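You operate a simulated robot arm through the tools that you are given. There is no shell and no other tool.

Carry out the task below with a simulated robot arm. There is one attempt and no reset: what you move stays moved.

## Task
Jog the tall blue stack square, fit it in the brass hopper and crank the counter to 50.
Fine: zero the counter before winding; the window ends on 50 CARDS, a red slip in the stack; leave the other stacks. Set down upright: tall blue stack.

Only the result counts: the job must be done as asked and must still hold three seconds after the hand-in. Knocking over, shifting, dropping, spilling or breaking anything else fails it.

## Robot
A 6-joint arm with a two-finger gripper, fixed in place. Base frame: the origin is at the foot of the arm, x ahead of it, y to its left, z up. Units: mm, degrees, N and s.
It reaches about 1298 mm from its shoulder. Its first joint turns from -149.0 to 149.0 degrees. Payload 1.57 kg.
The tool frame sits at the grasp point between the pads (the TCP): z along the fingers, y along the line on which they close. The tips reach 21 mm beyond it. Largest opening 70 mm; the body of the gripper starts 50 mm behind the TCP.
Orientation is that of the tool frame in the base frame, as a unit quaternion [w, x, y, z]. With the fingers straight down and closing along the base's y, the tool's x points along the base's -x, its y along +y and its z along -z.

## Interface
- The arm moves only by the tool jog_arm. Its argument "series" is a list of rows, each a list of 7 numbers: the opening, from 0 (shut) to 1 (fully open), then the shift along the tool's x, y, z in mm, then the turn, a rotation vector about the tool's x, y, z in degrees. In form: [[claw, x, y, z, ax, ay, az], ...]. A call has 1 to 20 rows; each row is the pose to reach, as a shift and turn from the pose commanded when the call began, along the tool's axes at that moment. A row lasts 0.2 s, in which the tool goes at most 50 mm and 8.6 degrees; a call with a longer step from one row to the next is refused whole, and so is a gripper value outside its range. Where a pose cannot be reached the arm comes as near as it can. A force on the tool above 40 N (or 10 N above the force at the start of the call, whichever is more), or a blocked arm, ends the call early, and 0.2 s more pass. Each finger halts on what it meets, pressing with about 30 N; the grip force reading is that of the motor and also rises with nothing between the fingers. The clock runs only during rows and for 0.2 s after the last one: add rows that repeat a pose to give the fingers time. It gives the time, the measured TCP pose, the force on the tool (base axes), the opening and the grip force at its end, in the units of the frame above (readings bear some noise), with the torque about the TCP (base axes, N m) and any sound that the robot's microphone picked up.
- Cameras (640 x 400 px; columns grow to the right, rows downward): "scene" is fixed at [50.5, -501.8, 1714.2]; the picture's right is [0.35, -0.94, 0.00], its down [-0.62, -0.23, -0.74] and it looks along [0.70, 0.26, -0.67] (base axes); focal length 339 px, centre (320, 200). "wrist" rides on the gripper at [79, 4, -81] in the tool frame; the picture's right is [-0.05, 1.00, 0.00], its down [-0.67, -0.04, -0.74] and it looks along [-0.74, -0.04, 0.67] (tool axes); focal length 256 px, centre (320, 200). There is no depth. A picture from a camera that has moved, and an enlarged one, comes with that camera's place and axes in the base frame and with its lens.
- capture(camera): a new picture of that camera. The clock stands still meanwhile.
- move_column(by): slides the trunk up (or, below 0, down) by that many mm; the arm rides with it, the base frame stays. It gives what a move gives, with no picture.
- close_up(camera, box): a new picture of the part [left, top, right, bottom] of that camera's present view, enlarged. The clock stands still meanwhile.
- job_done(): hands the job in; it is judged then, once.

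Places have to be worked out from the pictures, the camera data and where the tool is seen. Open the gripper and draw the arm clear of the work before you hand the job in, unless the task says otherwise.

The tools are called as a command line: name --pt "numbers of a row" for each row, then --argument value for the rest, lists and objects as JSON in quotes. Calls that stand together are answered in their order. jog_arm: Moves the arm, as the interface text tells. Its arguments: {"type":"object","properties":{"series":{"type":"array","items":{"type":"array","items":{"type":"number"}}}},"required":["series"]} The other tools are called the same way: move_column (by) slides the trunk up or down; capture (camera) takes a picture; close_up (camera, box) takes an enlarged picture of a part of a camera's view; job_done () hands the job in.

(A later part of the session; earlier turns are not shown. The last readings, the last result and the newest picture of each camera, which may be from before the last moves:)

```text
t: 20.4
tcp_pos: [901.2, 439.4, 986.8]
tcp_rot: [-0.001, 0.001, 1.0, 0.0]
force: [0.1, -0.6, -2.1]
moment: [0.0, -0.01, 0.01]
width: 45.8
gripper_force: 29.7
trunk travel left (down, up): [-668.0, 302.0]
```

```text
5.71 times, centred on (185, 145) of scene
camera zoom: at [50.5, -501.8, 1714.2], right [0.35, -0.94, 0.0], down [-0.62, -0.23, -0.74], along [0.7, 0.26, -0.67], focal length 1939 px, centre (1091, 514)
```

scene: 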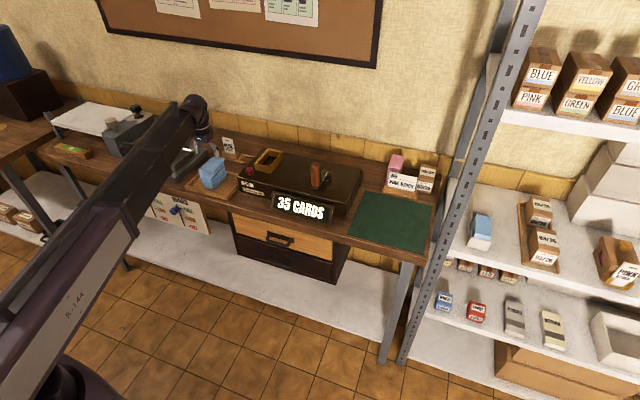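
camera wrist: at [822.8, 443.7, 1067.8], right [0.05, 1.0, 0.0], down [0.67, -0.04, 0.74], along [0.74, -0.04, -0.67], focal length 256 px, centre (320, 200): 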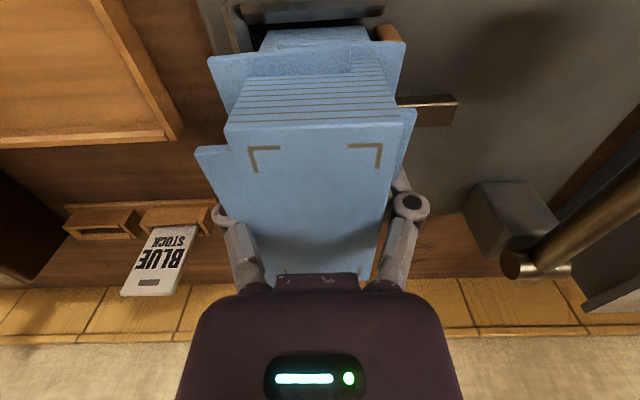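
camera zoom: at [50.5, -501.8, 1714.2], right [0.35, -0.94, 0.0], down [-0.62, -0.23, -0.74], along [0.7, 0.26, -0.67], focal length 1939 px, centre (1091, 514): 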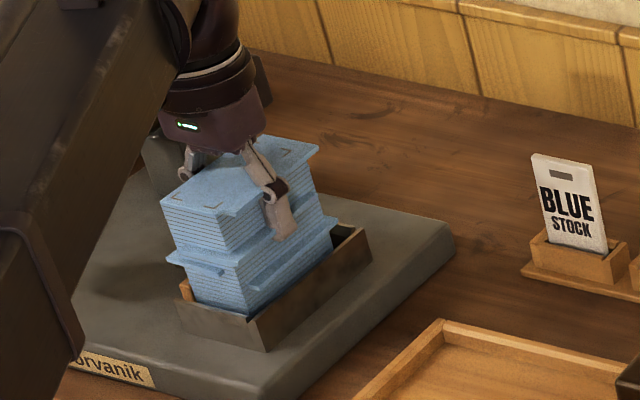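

The stack's bottom is inside the fence. I lower in small steps until the plate takes the weight.

move_column --by -6

move_column --by -2

move_column --by -2

```text
t: 20.9
tcp_pos: [901.5, 440.6, 980.2]
tcp_rot: [-0.001, 0.001, 1.0, 0.002]
force: [-0.2, -0.6, -2.3]
moment: [0.0, 0.01, 0.01]
width: 45.7
gripper_force: 30.4
trunk travel left (down, up): [-662.0, 308.0]
```

```text
t: 21.5
tcp_pos: [901.7, 439.4, 978.7]
tcp_rot: [-0.001, 0.001, 1.0, 0.0]
force: [0.2, 0.5, -2.7]
moment: [-0.02, 0.0, 0.03]
width: 45.7
gripper_force: 29.8
trunk travel left (down, up): [-660.0, 310.0]
```

```text
t: 22.0
tcp_pos: [899.8, 439.8, 976.8]
tcp_rot: [-0.001, 0.001, 1.0, 0.0]
force: [-0.3, 0.1, -2.1]
moment: [-0.01, 0.01, 0.01]
width: 45.8
gripper_force: 29.7
trunk travel left (down, up): [-658.0, 312.0]
```

Weight is still on the gripper (−2 N); continuing down.

move_column --by -2

move_column --by -2

```text
t: 22.5
tcp_pos: [900.8, 438.9, 974.1]
tcp_rot: [0.0, 0.001, 1.0, -0.001]
force: [0.0, -0.1, -2.0]
moment: [-0.04, 0.01, -0.02]
width: 45.9
gripper_force: 29.9
trunk travel left (down, up): [-656.0, 314.0]
```

```text
t: 23.0
tcp_pos: [901.5, 440.7, 972.7]
tcp_rot: [-0.002, 0.001, 1.0, 0.0]
force: [1.0, 0.3, -2.9]
moment: [-0.01, 0.01, -0.03]
width: 45.7
gripper_force: 29.8
trunk travel left (down, up): [-654.0, 316.0]
```

move_column --by -2

close_up --camera "scene" --box '[155, 125, 215, 175]'

capture --camera "wrist"

```text
t: 23.5
tcp_pos: [901.6, 439.5, 969.8]
tcp_rot: [-0.001, 0.001, 1.0, 0.001]
force: [-0.3, 0.3, -2.5]
moment: [-0.03, -0.03, 0.01]
width: 45.7
gripper_force: 29.7
trunk travel left (down, up): [-652.0, 318.0]
```

```text
8.00 times, centred on (185, 150) of scene
camera zoom: at [50.5, -501.8, 1714.2], right [0.35, -0.94, 0.0], down [-0.62, -0.23, -0.74], along [0.7, 0.26, -0.67], focal length 2714 px, centre (1400, 600)
```

zoom: 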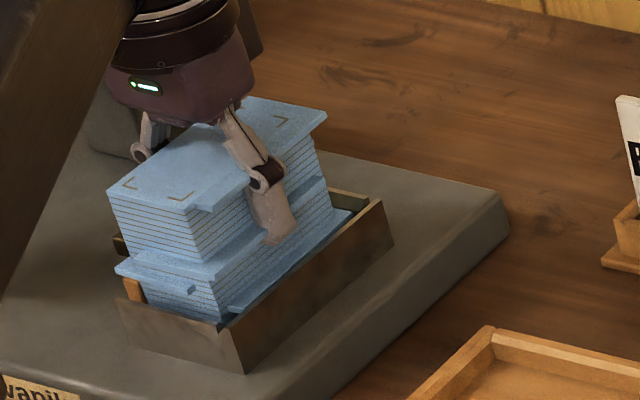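

```text
taken
camera wrist: at [822.8, 443.9, 1051.7], right [0.05, 1.0, 0.0], down [0.67, -0.04, 0.74], along [0.74, -0.04, -0.67], focal length 256 px, centre (320, 200)
```

wrist: 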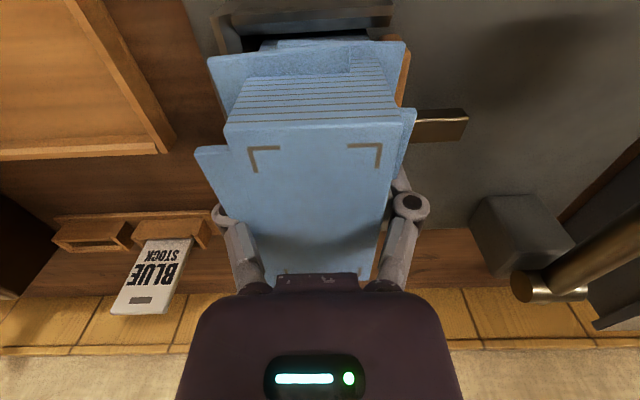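

Still hanging; fingertips are at z≈949 with fence top at 938, so there's ~10 mm left. I continue in 2 mm steps, watching the force.

move_column --by -2

move_column --by -2

```text
t: 24.1
tcp_pos: [900.3, 440.2, 969.7]
tcp_rot: [-0.002, 0.001, 1.0, 0.0]
force: [0.3, 1.1, 3.0]
moment: [-0.03, 0.02, -0.06]
width: 45.6
gripper_force: 29.7
trunk travel left (down, up): [-650.0, 320.0]
```

```text
t: 24.6
tcp_pos: [900.1, 440.3, 968.3]
tcp_rot: [0.0, 0.0, 1.0, 0.001]
force: [9.0, 4.8, 23.6]
moment: [0.13, -0.19, -0.14]
width: 45.9
gripper_force: 30.0
trunk travel left (down, up): [-648.0, 322.0]
```

Contact reached (24 N upward); I raise 1.5 mm to relieve it, then open the fingers fully.

move_column --by 1.5

jog_arm --pt "0.68 0 0 0 0 0 0" --pt "0.75 0 0 0 0 0 0" --pt "0.85 0 0 0 0 0 0" --pt "1 0 0 0 0 0 0" --pt "1 0 0 0 0 0 0" --pt "1 0 0 0 0 0 0"

move_column --by 90

capture --camera "wrist"

capture --camera "scene"

```text
t: 25.1
tcp_pos: [900.2, 438.9, 968.5]
tcp_rot: [-0.001, 0.0, 1.0, 0.0]
force: [2.4, 1.6, 6.8]
moment: [0.14, -0.6, 0.08]
width: 45.5
gripper_force: 30.5
trunk travel left (down, up): [-649.0, 321.0]
```

```text
t: 26.5
tcp_pos: [900.7, 440.6, 966.9]
tcp_rot: [-0.002, 0.0, 1.0, 0.0]
force: [-0.4, 0.2, -0.5]
moment: [0.02, -0.04, 0.0]
width: 69.9
gripper_force: 0.0
trunk travel left (down, up): [-649.0, 321.0]
```

```text
t: 27.7
tcp_pos: [901.9, 439.3, 1057.8]
tcp_rot: [-0.001, 0.001, 1.0, -0.001]
force: [0.0, 0.1, -0.4]
moment: [-0.06, 0.02, 0.0]
width: 70.0
gripper_force: 0.0
trunk travel left (down, up): [-739.0, 231.0]
```

```text
taken
camera wrist: at [822.7, 443.9, 1139.3], right [0.05, 1.0, 0.0], down [0.67, -0.04, 0.74], along [0.74, -0.04, -0.67], focal length 256 px, centre (320, 200)
```

wrist: 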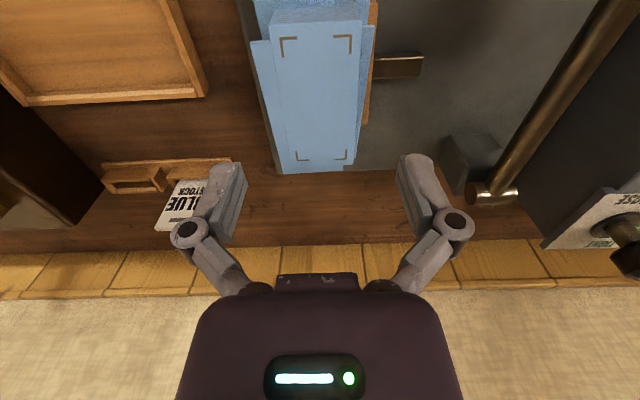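

```text
taken
```

scene: 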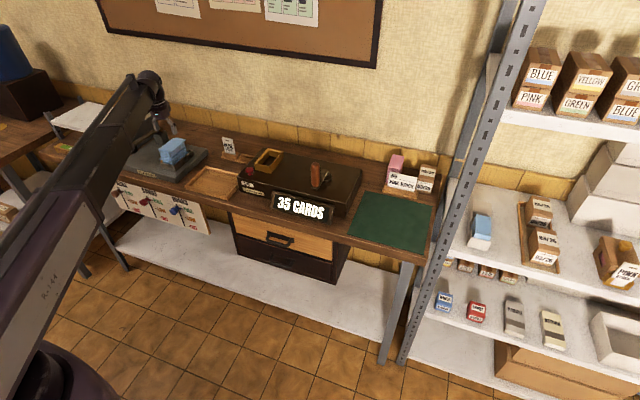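

The stack stands in the pocket. Now I move back and left for a clear view of the lever and its handle.

jog_arm --pt "1 33 30 0 0 0 0" --pt "1 66 60 0 0 0 0" --pt "1 100 95 0 0 0 0" --pt "1 131 130 0 0 0 0" --pt "1 150 165 0 0 0 0" --pt "1 150 165 0 0 0 0"

capture --camera "wrist"

close_up --camera "wrist" --box '[230, 60, 410, 280]'

close_up --camera "scene" --box '[90, 95, 218, 185]'

```text
t: 29.1
tcp_pos: [752.1, 606.9, 1059.0]
tcp_rot: [-0.001, 0.001, 1.0, 0.0]
force: [0.3, 0.0, 0.8]
moment: [-0.01, 0.01, 0.01]
width: 70.1
gripper_force: 0.1
trunk travel left (down, up): [-739.0, 231.0]
```

```text
taken
camera wrist: at [673.6, 610.9, 1139.5], right [0.05, 1.0, 0.0], down [0.67, -0.04, 0.74], along [0.74, -0.04, -0.67], focal length 256 px, centre (320, 200)
```

wrist: 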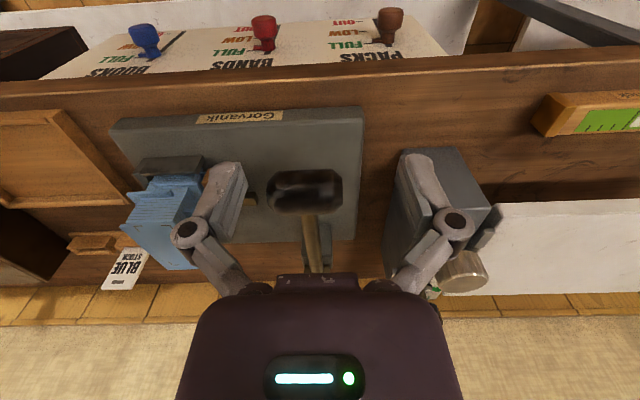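

```text
1.82 times, centred on (320, 170) of wrist
camera zoom: at [673.6, 610.9, 1139.5], right [0.05, 1.0, 0.0], down [0.67, -0.04, 0.74], along [0.74, -0.04, -0.67], focal length 465 px, centre (320, 254)
```

zoom: 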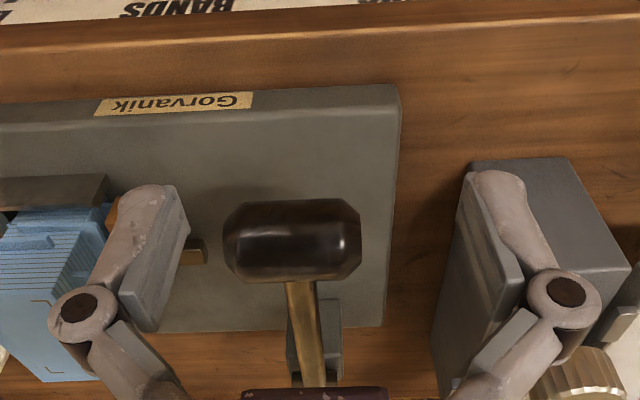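

```text
4.44 times, centred on (154, 140) of scene
camera zoom: at [50.5, -501.8, 1714.2], right [0.35, -0.94, 0.0], down [-0.62, -0.23, -0.74], along [0.7, 0.26, -0.67], focal length 1508 px, centre (1058, 467)
```

zoom: 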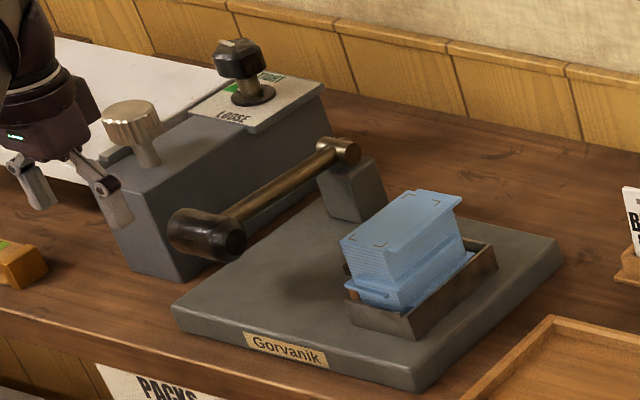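

Lever handle centre triangulates to about [832, 589, 986] (≈38 mm diameter, 66 mm long along y), hub near [1010, 590, 970]. I close the fingers and move above the handle to try pressing it down with the trunk.

jog_arm --pt "0.8 -20 -4 0 0 0 0" --pt "0.6 -45 -9 0 0 0 0" --pt "0.4 -70 -15 0 0 0 0" --pt "0.2 -82 -18 0 0 0 0" --pt "0 -82 -18 0 0 0 0" --pt "0 -82 -18 0 0 0 0"

capture --camera "wrist"

close_up --camera "scene" --box '[90, 85, 218, 185]'

```text
t: 30.5
tcp_pos: [833.0, 587.8, 1058.2]
tcp_rot: [-0.002, 0.001, 1.0, 0.001]
force: [-0.3, 0.9, 0.0]
moment: [-0.04, 0.01, 0.02]
width: 0.1
gripper_force: 28.5
trunk travel left (down, up): [-739.0, 231.0]
```

```text
taken
camera wrist: at [754.5, 591.7, 1139.5], right [0.05, 1.0, 0.0], down [0.67, -0.04, 0.74], along [0.74, -0.04, -0.67], focal length 256 px, centre (320, 200)
```

wrist: 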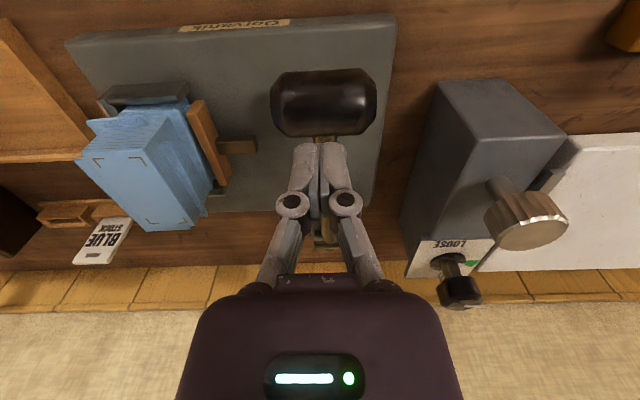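

```text
4.00 times, centred on (154, 135) of scene
camera zoom: at [50.5, -501.8, 1714.2], right [0.35, -0.94, 0.0], down [-0.62, -0.23, -0.74], along [0.7, 0.26, -0.67], focal length 1357 px, centre (984, 460)
```

zoom: 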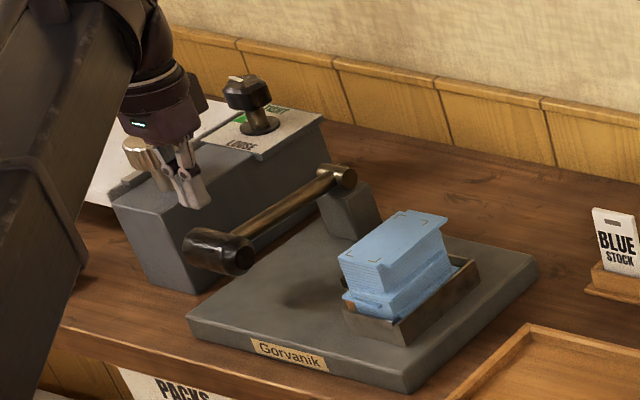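

Handle is right under the closed tips. I lower 28 mm to just above it, then press in small steps.

move_column --by -28

move_column --by -5

move_column --by -5

```text
t: 31.3
tcp_pos: [832.7, 587.6, 1029.3]
tcp_rot: [-0.001, 0.002, 1.0, 0.001]
force: [-0.6, 0.2, 0.4]
moment: [0.0, -0.04, 0.0]
width: 0.0
gripper_force: 28.9
trunk travel left (down, up): [-711.0, 259.0]
```

```text
t: 31.8
tcp_pos: [833.1, 586.8, 1025.7]
tcp_rot: [-0.001, 0.002, 1.0, 0.001]
force: [0.5, 0.4, -0.5]
moment: [-0.01, -0.02, -0.01]
width: 0.0
gripper_force: 28.5
trunk travel left (down, up): [-706.0, 264.0]
```

```text
t: 32.4
tcp_pos: [833.4, 588.3, 1020.7]
tcp_rot: [0.0, 0.001, 1.0, 0.001]
force: [-0.7, 0.7, 1.0]
moment: [0.01, 0.03, -0.03]
width: 0.1
gripper_force: 28.9
trunk travel left (down, up): [-701.0, 269.0]
```

move_column --by -5

move_column --by -5

close_up --camera "scene" --box '[120, 105, 210, 175]'

capture --camera "wrist"

```text
t: 32.9
tcp_pos: [833.2, 587.0, 1015.1]
tcp_rot: [-0.001, 0.001, 1.0, 0.001]
force: [-0.3, 0.5, 1.0]
moment: [0.0, -0.02, -0.02]
width: 0.0
gripper_force: 28.4
trunk travel left (down, up): [-696.0, 274.0]
```

```text
t: 33.4
tcp_pos: [832.6, 587.3, 1009.7]
tcp_rot: [-0.001, 0.001, 1.0, 0.001]
force: [-0.5, 0.3, 0.8]
moment: [0.01, 0.04, -0.01]
width: 0.2
gripper_force: 28.6
trunk travel left (down, up): [-691.0, 279.0]
```

```text
5.71 times, centred on (165, 140) of scene
camera zoom: at [50.5, -501.8, 1714.2], right [0.35, -0.94, 0.0], down [-0.62, -0.23, -0.74], along [0.7, 0.26, -0.67], focal length 1939 px, centre (1206, 543)
```

zoom: 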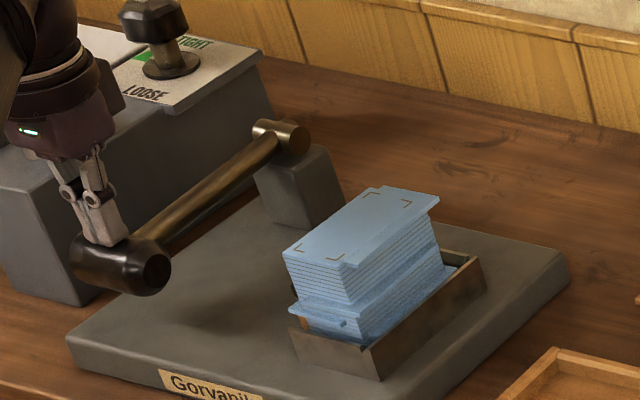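

```text
taken
camera wrist: at [754.4, 591.8, 1091.5], right [0.05, 1.0, 0.0], down [0.67, -0.04, 0.74], along [0.74, -0.04, -0.67], focal length 256 px, centre (320, 200)
```

wrist: 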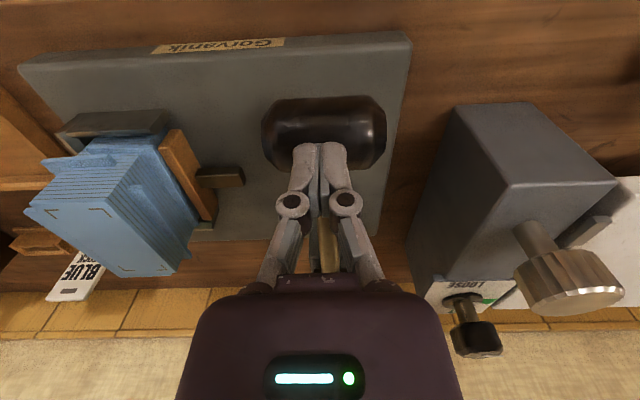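

Tips are near the handle top with ~1 N. I keep pressing in 8 mm steps and compare lever and paddle positions.

move_column --by -8

move_column --by -8

close_up --camera "scene" --box '[120, 105, 210, 175]'

capture --camera "wrist"

```text
t: 34.0
tcp_pos: [833.0, 587.7, 1002.0]
tcp_rot: [-0.001, 0.0, 1.0, 0.001]
force: [-0.2, 0.5, 1.4]
moment: [0.02, -0.01, 0.02]
width: 0.0
gripper_force: 29.0
trunk travel left (down, up): [-683.0, 287.0]
```

```text
t: 34.6
tcp_pos: [833.0, 587.7, 993.6]
tcp_rot: [-0.001, 0.001, 1.0, 0.001]
force: [-0.4, 1.1, 1.2]
moment: [0.0, 0.0, -0.02]
width: 0.0
gripper_force: 28.4
trunk travel left (down, up): [-675.0, 295.0]
```

```text
5.71 times, centred on (165, 140) of scene
camera zoom: at [50.5, -501.8, 1714.2], right [0.35, -0.94, 0.0], down [-0.62, -0.23, -0.74], along [0.7, 0.26, -0.67], focal length 1939 px, centre (1206, 543)
```

zoom: 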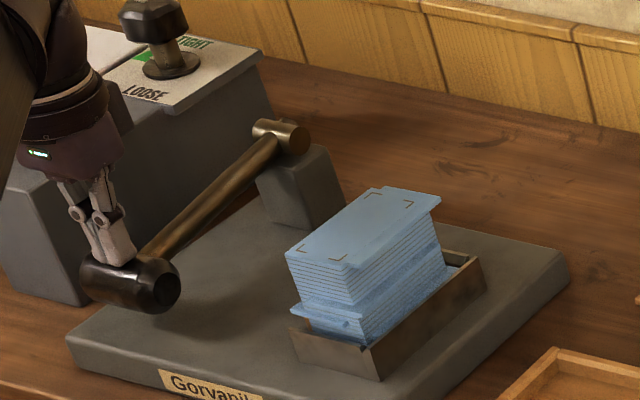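

```text
taken
camera wrist: at [754.3, 591.8, 1075.6], right [0.05, 1.0, 0.0], down [0.67, -0.04, 0.74], along [0.74, -0.04, -0.67], focal length 256 px, centre (320, 200)
```

wrist: 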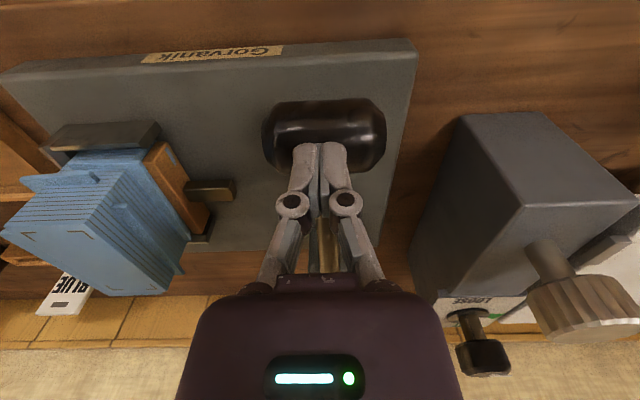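

The lever is swinging down with little force and the paddle is moving toward the stack. I keep pressing.

move_column --by -8

move_column --by -6

close_up --camera "scene" --box '[120, 105, 210, 175]'

capture --camera "wrist"

```text
t: 35.1
tcp_pos: [833.4, 587.8, 985.7]
tcp_rot: [-0.001, 0.001, 1.0, 0.001]
force: [1.2, 0.5, 0.9]
moment: [0.03, -0.01, -0.03]
width: 0.1
gripper_force: 28.7
trunk travel left (down, up): [-667.0, 303.0]
```

```text
t: 35.7
tcp_pos: [831.8, 587.9, 981.2]
tcp_rot: [-0.001, 0.0, 1.0, 0.0]
force: [1.4, 0.8, 5.4]
moment: [0.02, -0.06, 0.0]
width: 5.8
gripper_force: 28.7
trunk travel left (down, up): [-661.0, 309.0]
```

```text
5.71 times, centred on (165, 140) of scene
camera zoom: at [50.5, -501.8, 1714.2], right [0.35, -0.94, 0.0], down [-0.62, -0.23, -0.74], along [0.7, 0.26, -0.67], focal length 1939 px, centre (1206, 543)
```

zoom: 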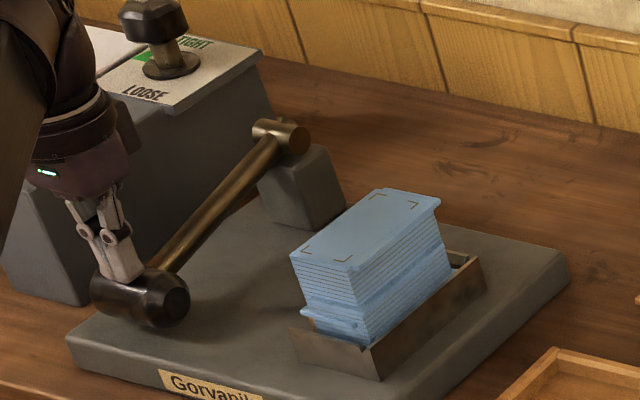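

```text
taken
camera wrist: at [754.1, 591.5, 1062.0], right [0.05, 1.0, 0.0], down [0.67, -0.04, 0.74], along [0.74, -0.04, -0.67], focal length 256 px, centre (320, 200)
```

wrist: 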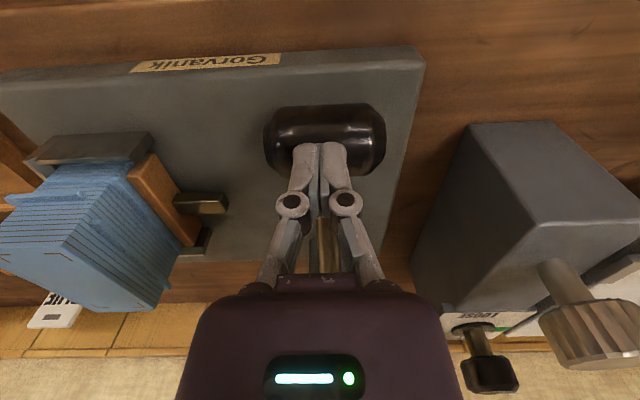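

The stack's juts are shrinking as the paddle presses—this works. I press a little further in 4 mm steps.

move_column --by -4

close_up --camera "scene" --box '[150, 125, 210, 175]'

capture --camera "wrist"

```text
t: 36.2
tcp_pos: [832.6, 588.5, 979.9]
tcp_rot: [0.001, 0.001, 1.0, 0.003]
force: [-0.6, -1.0, 27.6]
moment: [0.01, -0.21, -0.07]
width: 6.1
gripper_force: 28.1
trunk travel left (down, up): [-658.0, 312.0]
stopped: the force on the tool passed its limit at 44 N (the readings are from after the stop); the commanded pose is now the measured one
```

```text
8.00 times, centred on (180, 150) of scene
camera zoom: at [50.5, -501.8, 1714.2], right [0.35, -0.94, 0.0], down [-0.62, -0.23, -0.74], along [0.7, 0.26, -0.67], focal length 2714 px, centre (1440, 600)
```

zoom: 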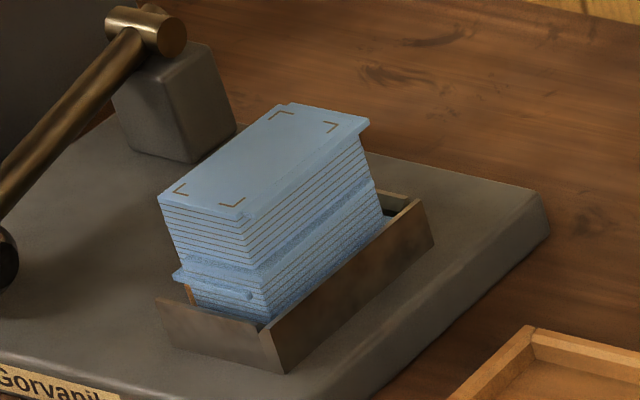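

```text
taken
camera wrist: at [753.4, 591.1, 1061.0], right [0.05, 1.0, 0.0], down [0.66, -0.04, 0.75], along [0.75, -0.04, -0.66], focal length 256 px, centre (320, 200)
```

wrist: 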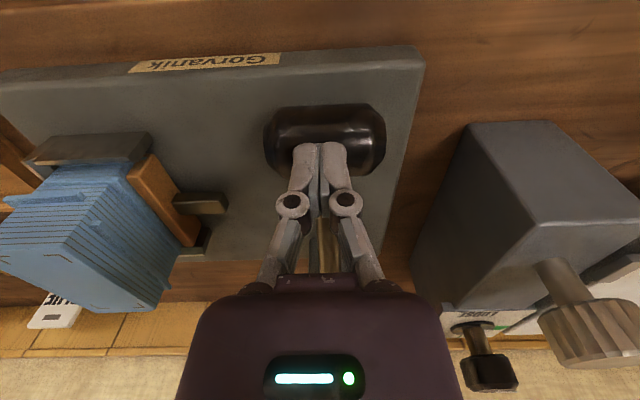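

End of stroke (44 N). The juts are roughly halved, so I raise the tips to see whether the lever springs back, for another stroke.

move_column --by 50

close_up --camera "scene" --box '[120, 105, 210, 175]'

capture --camera "wrist"

```text
t: 37.1
tcp_pos: [834.3, 588.7, 1026.3]
tcp_rot: [0.001, 0.001, 1.0, 0.001]
force: [-0.5, 0.2, -0.1]
moment: [-0.03, -0.02, -0.01]
width: 0.1
gripper_force: 28.7
trunk travel left (down, up): [-708.0, 262.0]
```

```text
5.71 times, centred on (165, 140) of scene
camera zoom: at [50.5, -501.8, 1714.2], right [0.35, -0.94, 0.0], down [-0.62, -0.23, -0.74], along [0.7, 0.26, -0.67], focal length 1939 px, centre (1206, 543)
```

zoom: 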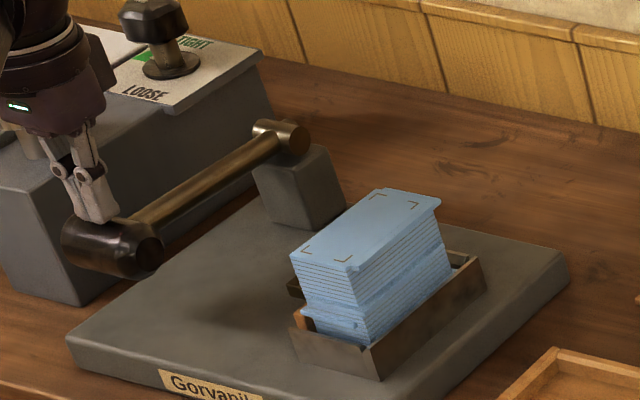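

```text
taken
camera wrist: at [755.8, 592.8, 1107.7], right [0.05, 1.0, 0.0], down [0.67, -0.04, 0.75], along [0.74, -0.04, -0.67], focal length 256 px, centre (320, 200)
```

wrist: 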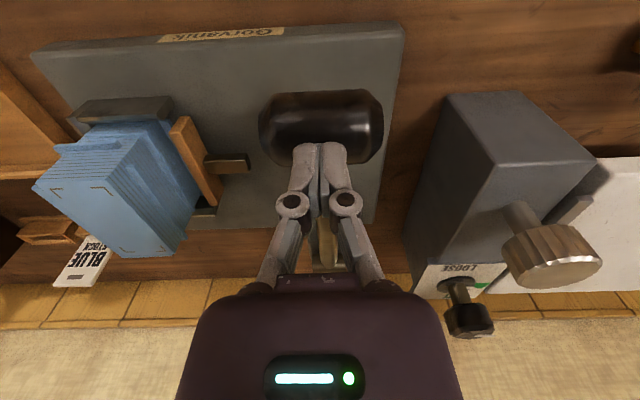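

The lever springs back up and the stack stays improved. I make another full stroke, then release fully.

move_column --by -40

move_column --by -5

move_column --by 54

close_up --camera "scene" --box '[150, 125, 210, 175]'

capture --camera "wrist"

```text
t: 37.9
tcp_pos: [835.0, 588.8, 987.5]
tcp_rot: [0.001, 0.002, 1.0, 0.001]
force: [0.1, 0.5, 2.0]
moment: [0.03, 0.01, 0.04]
width: 0.0
gripper_force: 28.0
trunk travel left (down, up): [-668.0, 302.0]
```

```text
t: 38.5
tcp_pos: [834.7, 589.2, 981.8]
tcp_rot: [0.0, 0.001, 1.0, 0.002]
force: [0.4, 0.6, 1.9]
moment: [0.04, -0.01, 0.06]
width: 6.0
gripper_force: 28.3
trunk travel left (down, up): [-663.0, 307.0]
```

```text
t: 39.4
tcp_pos: [835.5, 588.5, 1035.7]
tcp_rot: [0.001, 0.001, 1.0, 0.001]
force: [-0.6, 0.1, -1.4]
moment: [0.0, -0.02, 0.04]
width: 0.1
gripper_force: 29.2
trunk travel left (down, up): [-717.0, 253.0]
```

```text
8.00 times, centred on (180, 150) of scene
camera zoom: at [50.5, -501.8, 1714.2], right [0.35, -0.94, 0.0], down [-0.62, -0.23, -0.74], along [0.7, 0.26, -0.67], focal length 2714 px, centre (1440, 600)
```

zoom: 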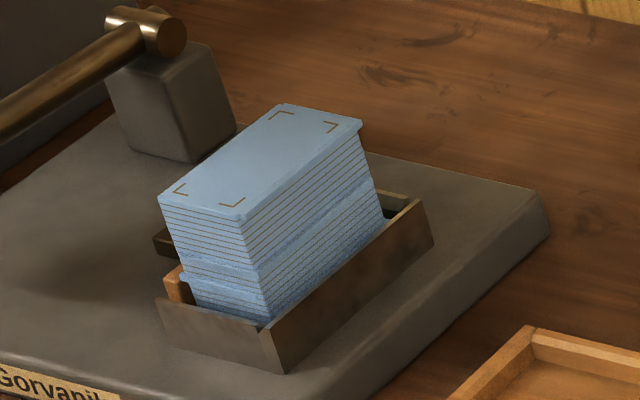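

```text
taken
camera wrist: at [755.9, 592.8, 1116.8], right [0.05, 1.0, 0.0], down [0.67, -0.04, 0.75], along [0.74, -0.04, -0.67], focal length 256 px, centre (320, 200)
```

wrist: 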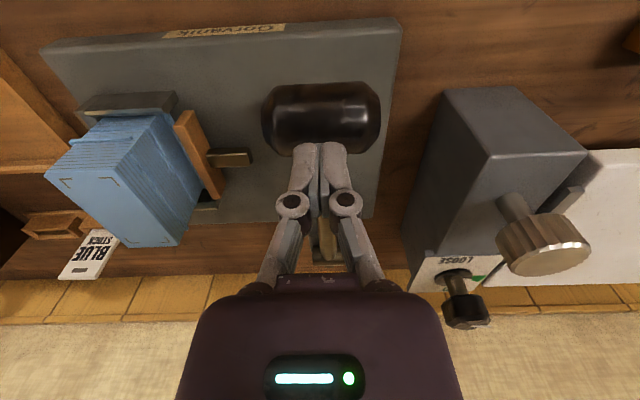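

Second stroke squared it further; small juts remain. A third and fourth stroke.

move_column --by -49

move_column --by -5

move_column --by 54

close_up --camera "scene" --box '[150, 125, 210, 175]'

move_column --by -49

move_column --by -5

move_column --by 54

close_up --camera "scene" --box '[150, 125, 210, 175]'

```text
t: 40.3
tcp_pos: [834.0, 589.8, 986.8]
tcp_rot: [0.002, 0.001, 1.0, 0.002]
force: [-0.2, 0.2, 1.3]
moment: [0.03, -0.01, -0.02]
width: 0.1
gripper_force: 28.2
trunk travel left (down, up): [-668.0, 302.0]
```

```text
t: 40.9
tcp_pos: [833.4, 588.0, 982.1]
tcp_rot: [0.002, 0.001, 1.0, 0.002]
force: [1.0, 0.2, 1.1]
moment: [0.01, -0.03, -0.01]
width: 6.0
gripper_force: 28.5
trunk travel left (down, up): [-663.0, 307.0]
```

```text
t: 41.8
tcp_pos: [834.9, 589.5, 1036.7]
tcp_rot: [0.0, 0.001, 1.0, 0.001]
force: [0.3, -0.4, 0.3]
moment: [0.0, -0.03, -0.02]
width: 0.0
gripper_force: 28.6
trunk travel left (down, up): [-717.0, 253.0]
```

```text
8.00 times, centred on (180, 150) of scene
camera zoom: at [50.5, -501.8, 1714.2], right [0.35, -0.94, 0.0], down [-0.62, -0.23, -0.74], along [0.7, 0.26, -0.67], focal length 2714 px, centre (1440, 600)
```

zoom: 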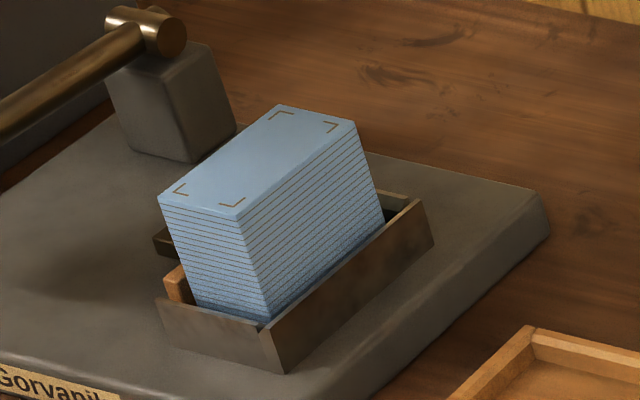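

```text
t: 42.7
tcp_pos: [834.4, 589.8, 988.1]
tcp_rot: [0.001, 0.0, 1.0, 0.002]
force: [-0.1, 0.0, 1.3]
moment: [0.01, -0.04, 0.03]
width: 0.0
gripper_force: 28.5
trunk travel left (down, up): [-668.0, 302.0]
```

```text
t: 43.3
tcp_pos: [835.5, 588.6, 981.7]
tcp_rot: [0.001, 0.001, 1.0, 0.002]
force: [1.9, 0.4, 1.5]
moment: [0.02, -0.03, -0.03]
width: 5.7
gripper_force: 28.3
trunk travel left (down, up): [-663.0, 307.0]
```

```text
t: 44.2
tcp_pos: [836.0, 588.8, 1036.4]
tcp_rot: [0.001, 0.002, 1.0, 0.002]
force: [-0.5, 0.3, 0.5]
moment: [0.01, 0.01, 0.04]
width: 0.0
gripper_force: 28.4
trunk travel left (down, up): [-717.0, 253.0]
```

```text
8.00 times, centred on (180, 150) of scene
camera zoom: at [50.5, -501.8, 1714.2], right [0.35, -0.94, 0.0], down [-0.62, -0.23, -0.74], along [0.7, 0.26, -0.67], focal length 2714 px, centre (1440, 600)
```

zoom: 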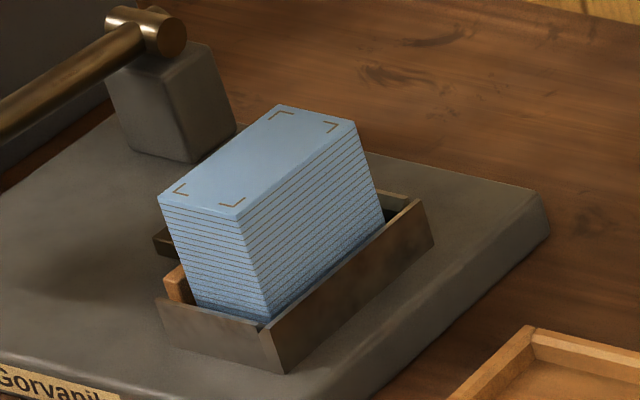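

The stack is now perfectly square after the third stroke. I raise clear and travel to view the hopper and knob closely before picking up the stack.

move_column --by 50

jog_arm --pt "0.2 10 -40 0 0 0 0" --pt "0.4 20 -85 0 0 0 0" --pt "0.6 25 -130 0 0 0 0" --pt "0.8 30 -175 0 0 0 0" --pt "1 33 -220 0 0 0 0" --pt "1 35 -265 0 0 0 0" --pt "1 35 -310 0 0 0 0" --pt "1 35 -355 0 0 0 0" --pt "1 35 -400 0 0 0 0" --pt "1 35 -445 0 0 0 0" --pt "1 35 -485 0 0 0 0" --pt "1 35 -510 0 0 0 0" --pt "1 35 -510 0 0 0 0"

capture --camera "wrist"

close_up --camera "wrist" --box '[230, 60, 410, 280]'

capture --camera "scene"

```text
t: 45.1
tcp_pos: [834.5, 589.2, 1086.0]
tcp_rot: [0.002, 0.001, 1.0, 0.002]
force: [0.4, -0.2, 0.5]
moment: [0.02, -0.01, 0.02]
width: 0.3
gripper_force: 28.2
trunk travel left (down, up): [-767.0, 203.0]
```

```text
t: 47.9
tcp_pos: [799.8, 80.2, 1086.5]
tcp_rot: [0.001, 0.0, 1.0, 0.002]
force: [0.6, -0.3, -0.2]
moment: [-0.01, 0.0, -0.03]
width: 70.2
gripper_force: 0.2
out of reach, approached as far as the arm can: row 7, 8, 9, 12, 13
trunk travel left (down, up): [-767.0, 203.0]
```

```text
taken
camera wrist: at [721.0, 85.1, 1167.0], right [0.05, 1.0, 0.0], down [0.67, -0.04, 0.75], along [0.74, -0.04, -0.67], focal length 256 px, centre (320, 200)
```

wrist: 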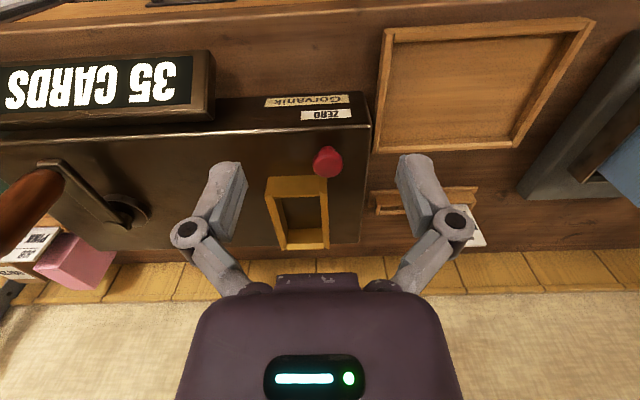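

```text
1.82 times, centred on (320, 170) of wrist
camera zoom: at [721.0, 85.1, 1167.0], right [0.05, 1.0, 0.0], down [0.67, -0.04, 0.75], along [0.74, -0.04, -0.67], focal length 465 px, centre (320, 254)
```

zoom: 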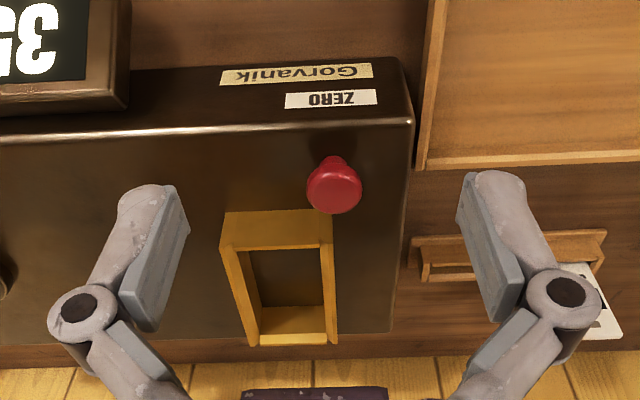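

```text
taken
```

scene: 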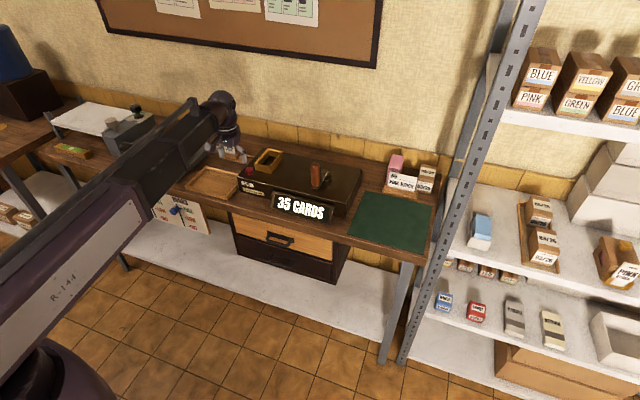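

Hopper rim corners come out at about x 917–1024, y 16–82, z 984 (outer), machine top z≈953; ZERO knob top at [883, 84, 974]. I zoom on the hopper's inner edges and on the crank.

close_up --camera "wrist" --box '[255, 165, 345, 260]'

close_up --camera "wrist" --box '[0, 100, 180, 300]'

```text
4.21 times, centred on (300, 212) of wrist
camera zoom: at [721.0, 85.1, 1167.0], right [0.05, 1.0, 0.0], down [0.67, -0.04, 0.75], along [0.74, -0.04, -0.67], focal length 1078 px, centre (404, 147)
```

zoom: 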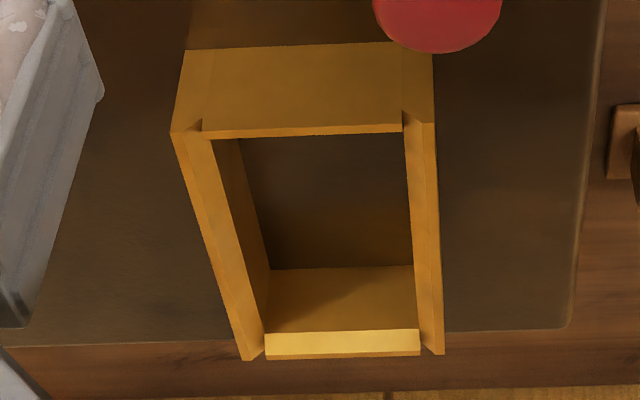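

```text
2.00 times, centred on (90, 200) of wrist
camera zoom: at [721.0, 85.1, 1167.0], right [0.05, 1.0, 0.0], down [0.67, -0.04, 0.75], along [0.74, -0.04, -0.67], focal length 512 px, centre (780, 200)
```

zoom: 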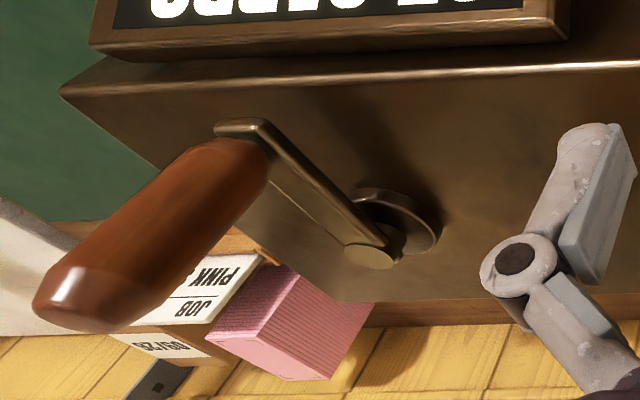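

Hopper inner opening: about x 923.5–1017.5, y 24–72, centre [970.5, 48], with chamfered rims. I now close the fingers and go over the ZERO knob [883, 84] to press it.

jog_arm --pt "0.75 -20 1 0 0 0 0" --pt "0.5 -45 2 0 0 0 0" --pt "0.25 -70 3 0 0 0 0" --pt "0 -83 4 0 0 0 0" --pt "0 -83 4 0 0 0 0" --pt "0 -83 4 0 0 0 0"

move_column --by -70

capture --camera "wrist"

close_up --camera "scene" --box '[220, 120, 320, 210]'

```text
t: 49.3
tcp_pos: [882.2, 83.1, 1085.7]
tcp_rot: [0.0, 0.001, 1.0, 0.002]
force: [0.3, 0.6, 0.5]
moment: [0.02, -0.02, -0.02]
width: 0.0
gripper_force: 28.8
trunk travel left (down, up): [-767.0, 203.0]
```

```text
t: 50.4
tcp_pos: [881.3, 84.2, 1016.9]
tcp_rot: [0.001, 0.001, 1.0, 0.002]
force: [0.3, 0.2, 0.5]
moment: [-0.04, -0.01, 0.0]
width: 0.1
gripper_force: 28.7
trunk travel left (down, up): [-697.0, 273.0]
```

```text
taken
camera wrist: at [802.8, 86.7, 1097.0], right [0.05, 1.0, 0.0], down [0.66, -0.04, 0.75], along [0.74, -0.04, -0.67], focal length 256 px, centre (320, 200)
```

wrist: 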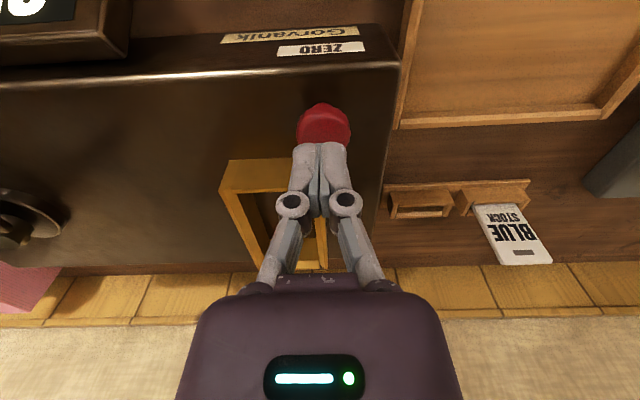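

```text
4.44 times, centred on (270, 165) of scene
camera zoom: at [50.5, -501.8, 1714.2], right [0.35, -0.94, 0.0], down [-0.62, -0.23, -0.74], along [0.7, 0.26, -0.67], focal length 1508 px, centre (542, 356)
```

zoom: 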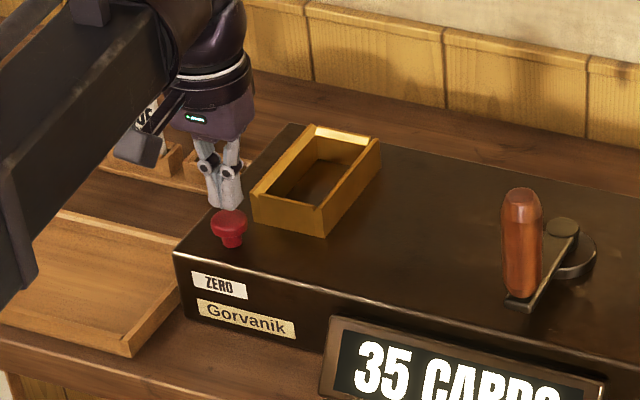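

Aligned over the knob. I lower to just above it and then press in 3 mm steps.

move_column --by -18

move_column --by -4

move_column --by -3

close_up --camera "scene" --box '[220, 120, 345, 230]'

```text
t: 51.1
tcp_pos: [881.1, 82.9, 999.0]
tcp_rot: [0.0, 0.001, 1.0, 0.001]
force: [0.3, 0.6, 2.3]
moment: [-0.03, -0.01, 0.0]
width: 0.1
gripper_force: 28.4
trunk travel left (down, up): [-679.0, 291.0]
```

```text
t: 51.6
tcp_pos: [880.8, 83.6, 994.1]
tcp_rot: [0.001, 0.001, 1.0, 0.002]
force: [0.3, 0.2, 2.6]
moment: [0.05, 0.01, -0.01]
width: 0.1
gripper_force: 28.5
trunk travel left (down, up): [-675.0, 295.0]
heard: click
```

```text
t: 52.1
tcp_pos: [880.9, 83.3, 991.6]
tcp_rot: [0.001, 0.001, 1.0, 0.001]
force: [-0.5, 0.4, 4.2]
moment: [0.02, 0.0, 0.01]
width: 6.1
gripper_force: 28.2
trunk travel left (down, up): [-672.0, 298.0]
```

```text
3.64 times, centred on (282, 175) of scene
camera zoom: at [50.5, -501.8, 1714.2], right [0.35, -0.94, 0.0], down [-0.62, -0.23, -0.74], along [0.7, 0.26, -0.67], focal length 1234 px, centre (456, 291)
```

zoom: 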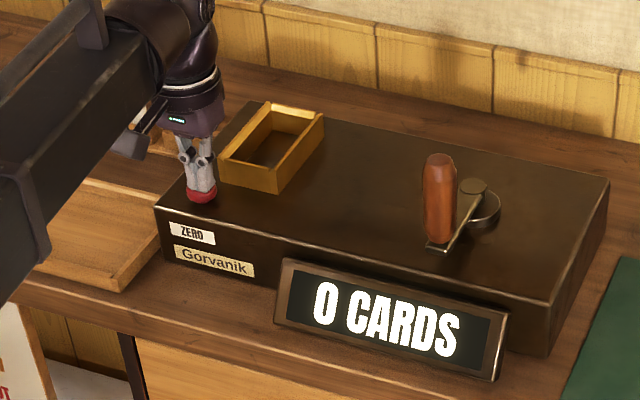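

A click was heard and the window reads 0 CARDS. I raise clear and return to the squared stack.

move_column --by 95

jog_arm --pt "0.2 4 40 0 0 0 0" --pt "0.4 8 85 0 0 0 0" --pt "0.6 12 130 0 0 0 0" --pt "0.8 16 175 0 0 0 0" --pt "1 20 220 0 0 0 0" --pt "1 24 265 0 0 0 0" --pt "1 28 310 0 0 0 0" --pt "1 30 345 0 0 0 0" --pt "1 30 345 0 0 0 0"

capture --camera "wrist"

close_up --camera "wrist" --box '[230, 0, 410, 210]'

close_up --camera "scene" --box '[220, 120, 345, 230]'

```text
t: 53.4
tcp_pos: [882.0, 83.3, 1086.0]
tcp_rot: [0.0, 0.0, 1.0, 0.002]
force: [0.4, 0.5, -0.8]
moment: [-0.01, 0.01, -0.01]
width: 0.0
gripper_force: 28.3
trunk travel left (down, up): [-767.0, 203.0]
```

```text
t: 55.4
tcp_pos: [855.4, 430.1, 1086.5]
tcp_rot: [0.002, 0.001, 1.0, 0.002]
force: [-0.1, 0.1, -0.2]
moment: [-0.03, 0.0, -0.01]
width: 70.1
gripper_force: 0.1
trunk travel left (down, up): [-767.0, 203.0]
```

```text
taken
camera wrist: at [776.4, 434.2, 1167.1], right [0.05, 1.0, 0.0], down [0.66, -0.04, 0.75], along [0.74, -0.04, -0.67], focal length 256 px, centre (320, 200)
```

wrist: 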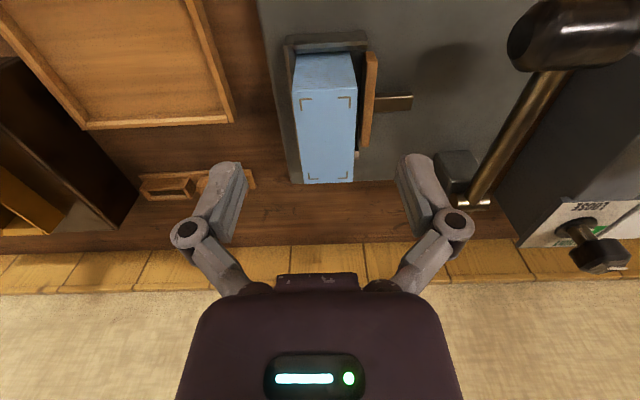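

```text
1.90 times, centred on (320, 105) of wrist
camera zoom: at [776.4, 434.2, 1167.1], right [0.05, 1.0, 0.0], down [0.66, -0.04, 0.75], along [0.74, -0.04, -0.67], focal length 488 px, centre (320, 381)
```

zoom: 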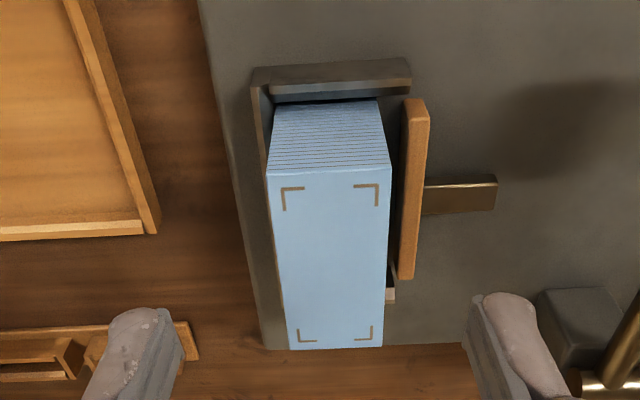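

```text
3.64 times, centred on (282, 175) of scene
camera zoom: at [50.5, -501.8, 1714.2], right [0.35, -0.94, 0.0], down [-0.62, -0.23, -0.74], along [0.7, 0.26, -0.67], focal length 1234 px, centre (456, 291)
```

zoom: 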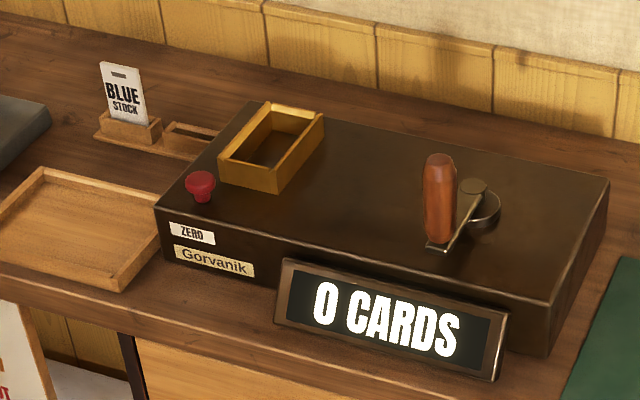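

The squared stack sits at x 854–943, y 412–456, centre [898.5, 433.8]. I move the open gripper over it, correcting the slight tool tilt.

jog_arm --pt "1 -22 2 0 0.1 0.1 0" --pt "1 -43.1 3.7 0 0.2 0.2 -0.1" --pt "1 -43.1 3.7 0 0.2 0.2 -0.1" --pt "1 -43.1 3.7 0 0.2 0.2 -0.1"

move_column --by -60

capture --camera "wrist"

```text
t: 56.4
tcp_pos: [896.8, 433.0, 1084.4]
tcp_rot: [0.001, -0.001, 1.0, 0.0]
force: [-0.6, -0.3, 0.2]
moment: [-0.03, 0.04, -0.02]
width: 70.0
gripper_force: 0.0
out of reach, approached as far as the arm can: row 1, 2
trunk travel left (down, up): [-767.0, 203.0]
```

```text
t: 57.4
tcp_pos: [895.6, 433.8, 1025.4]
tcp_rot: [-0.001, 0.0, 1.0, 0.0]
force: [-0.5, -0.1, -0.5]
moment: [0.02, 0.0, -0.01]
width: 70.0
gripper_force: 0.1
trunk travel left (down, up): [-707.0, 263.0]
```

```text
taken
camera wrist: at [817.5, 436.6, 1107.3], right [0.05, 1.0, 0.0], down [0.67, -0.03, 0.74], along [0.74, -0.04, -0.67], focal length 256 px, centre (320, 200)
```

wrist: 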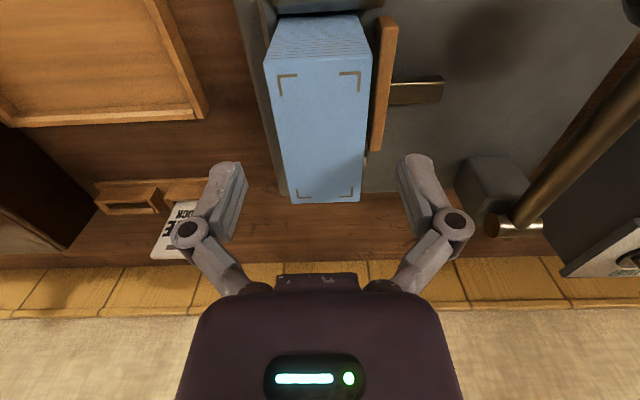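

The stack centre is [898.2, 433.9]; I nudge 2 mm forward, then lower to TCP z≈973 (tips at ~952, clear of fence and paddle).

jog_arm --pt "1 -2 0 0 0 0 0" --pt "1 -2 0 0 0 0 0"

move_column --by -40

move_column --by -12

capture --camera "wrist"

```text
t: 58.0
tcp_pos: [898.6, 432.0, 1026.1]
tcp_rot: [-0.001, 0.001, 1.0, 0.0]
force: [-0.8, 0.8, 0.1]
moment: [0.03, 0.02, 0.0]
width: 69.9
gripper_force: 0.0
trunk travel left (down, up): [-707.0, 263.0]
```

```text
t: 58.8
tcp_pos: [898.8, 431.3, 985.7]
tcp_rot: [-0.001, -0.001, 1.0, 0.0]
force: [-0.6, -0.4, 0.2]
moment: [0.04, -0.03, 0.02]
width: 70.1
gripper_force: 0.0
trunk travel left (down, up): [-667.0, 303.0]
```

```text
t: 59.4
tcp_pos: [898.4, 432.9, 974.0]
tcp_rot: [0.0, 0.0, 1.0, 0.0]
force: [-0.9, 0.4, 0.4]
moment: [0.01, 0.01, -0.01]
width: 70.2
gripper_force: 0.0
trunk travel left (down, up): [-655.0, 315.0]
```

```text
taken
camera wrist: at [819.8, 436.1, 1055.3], right [0.05, 1.0, 0.0], down [0.67, -0.03, 0.74], along [0.74, -0.04, -0.67], focal length 256 px, centre (320, 200)
```

wrist: 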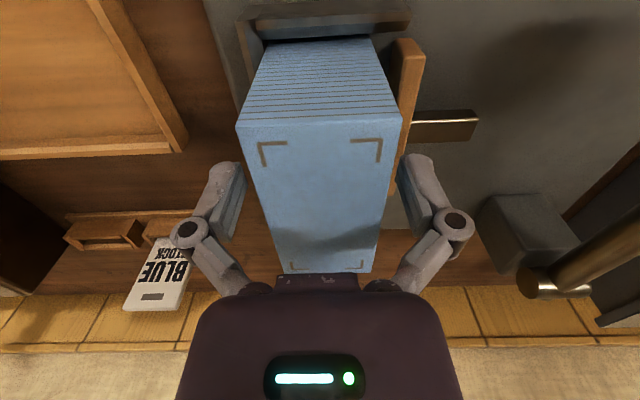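

Nearly centred (TCP y 432.5 vs stack 433.9). I nudge +1.3 mm in y and close the fingers gradually.

jog_arm --pt "1 0 1.3 0 0 0 0" --pt "0.9 0 1.3 0 0 0 0" --pt "0.8 0 1.3 0 0 0 0" --pt "0.72 0 1.3 0 0 0 0" --pt "0.66 0 1.3 0 0 0 0" --pt "0.62 0 1.3 0 0 0 0" --pt "0.56 0 1.3 0 0 0 0" --pt "0.5 0 1.3 0 0 0 0" --pt "0.5 0 1.3 0 0 0 0"

```text
t: 61.4
tcp_pos: [898.3, 433.2, 974.0]
tcp_rot: [-0.001, -0.001, 1.0, 0.0]
force: [1.5, 1.8, 2.9]
moment: [0.07, 0.04, -0.03]
width: 45.7
gripper_force: 30.6
trunk travel left (down, up): [-655.0, 315.0]
```

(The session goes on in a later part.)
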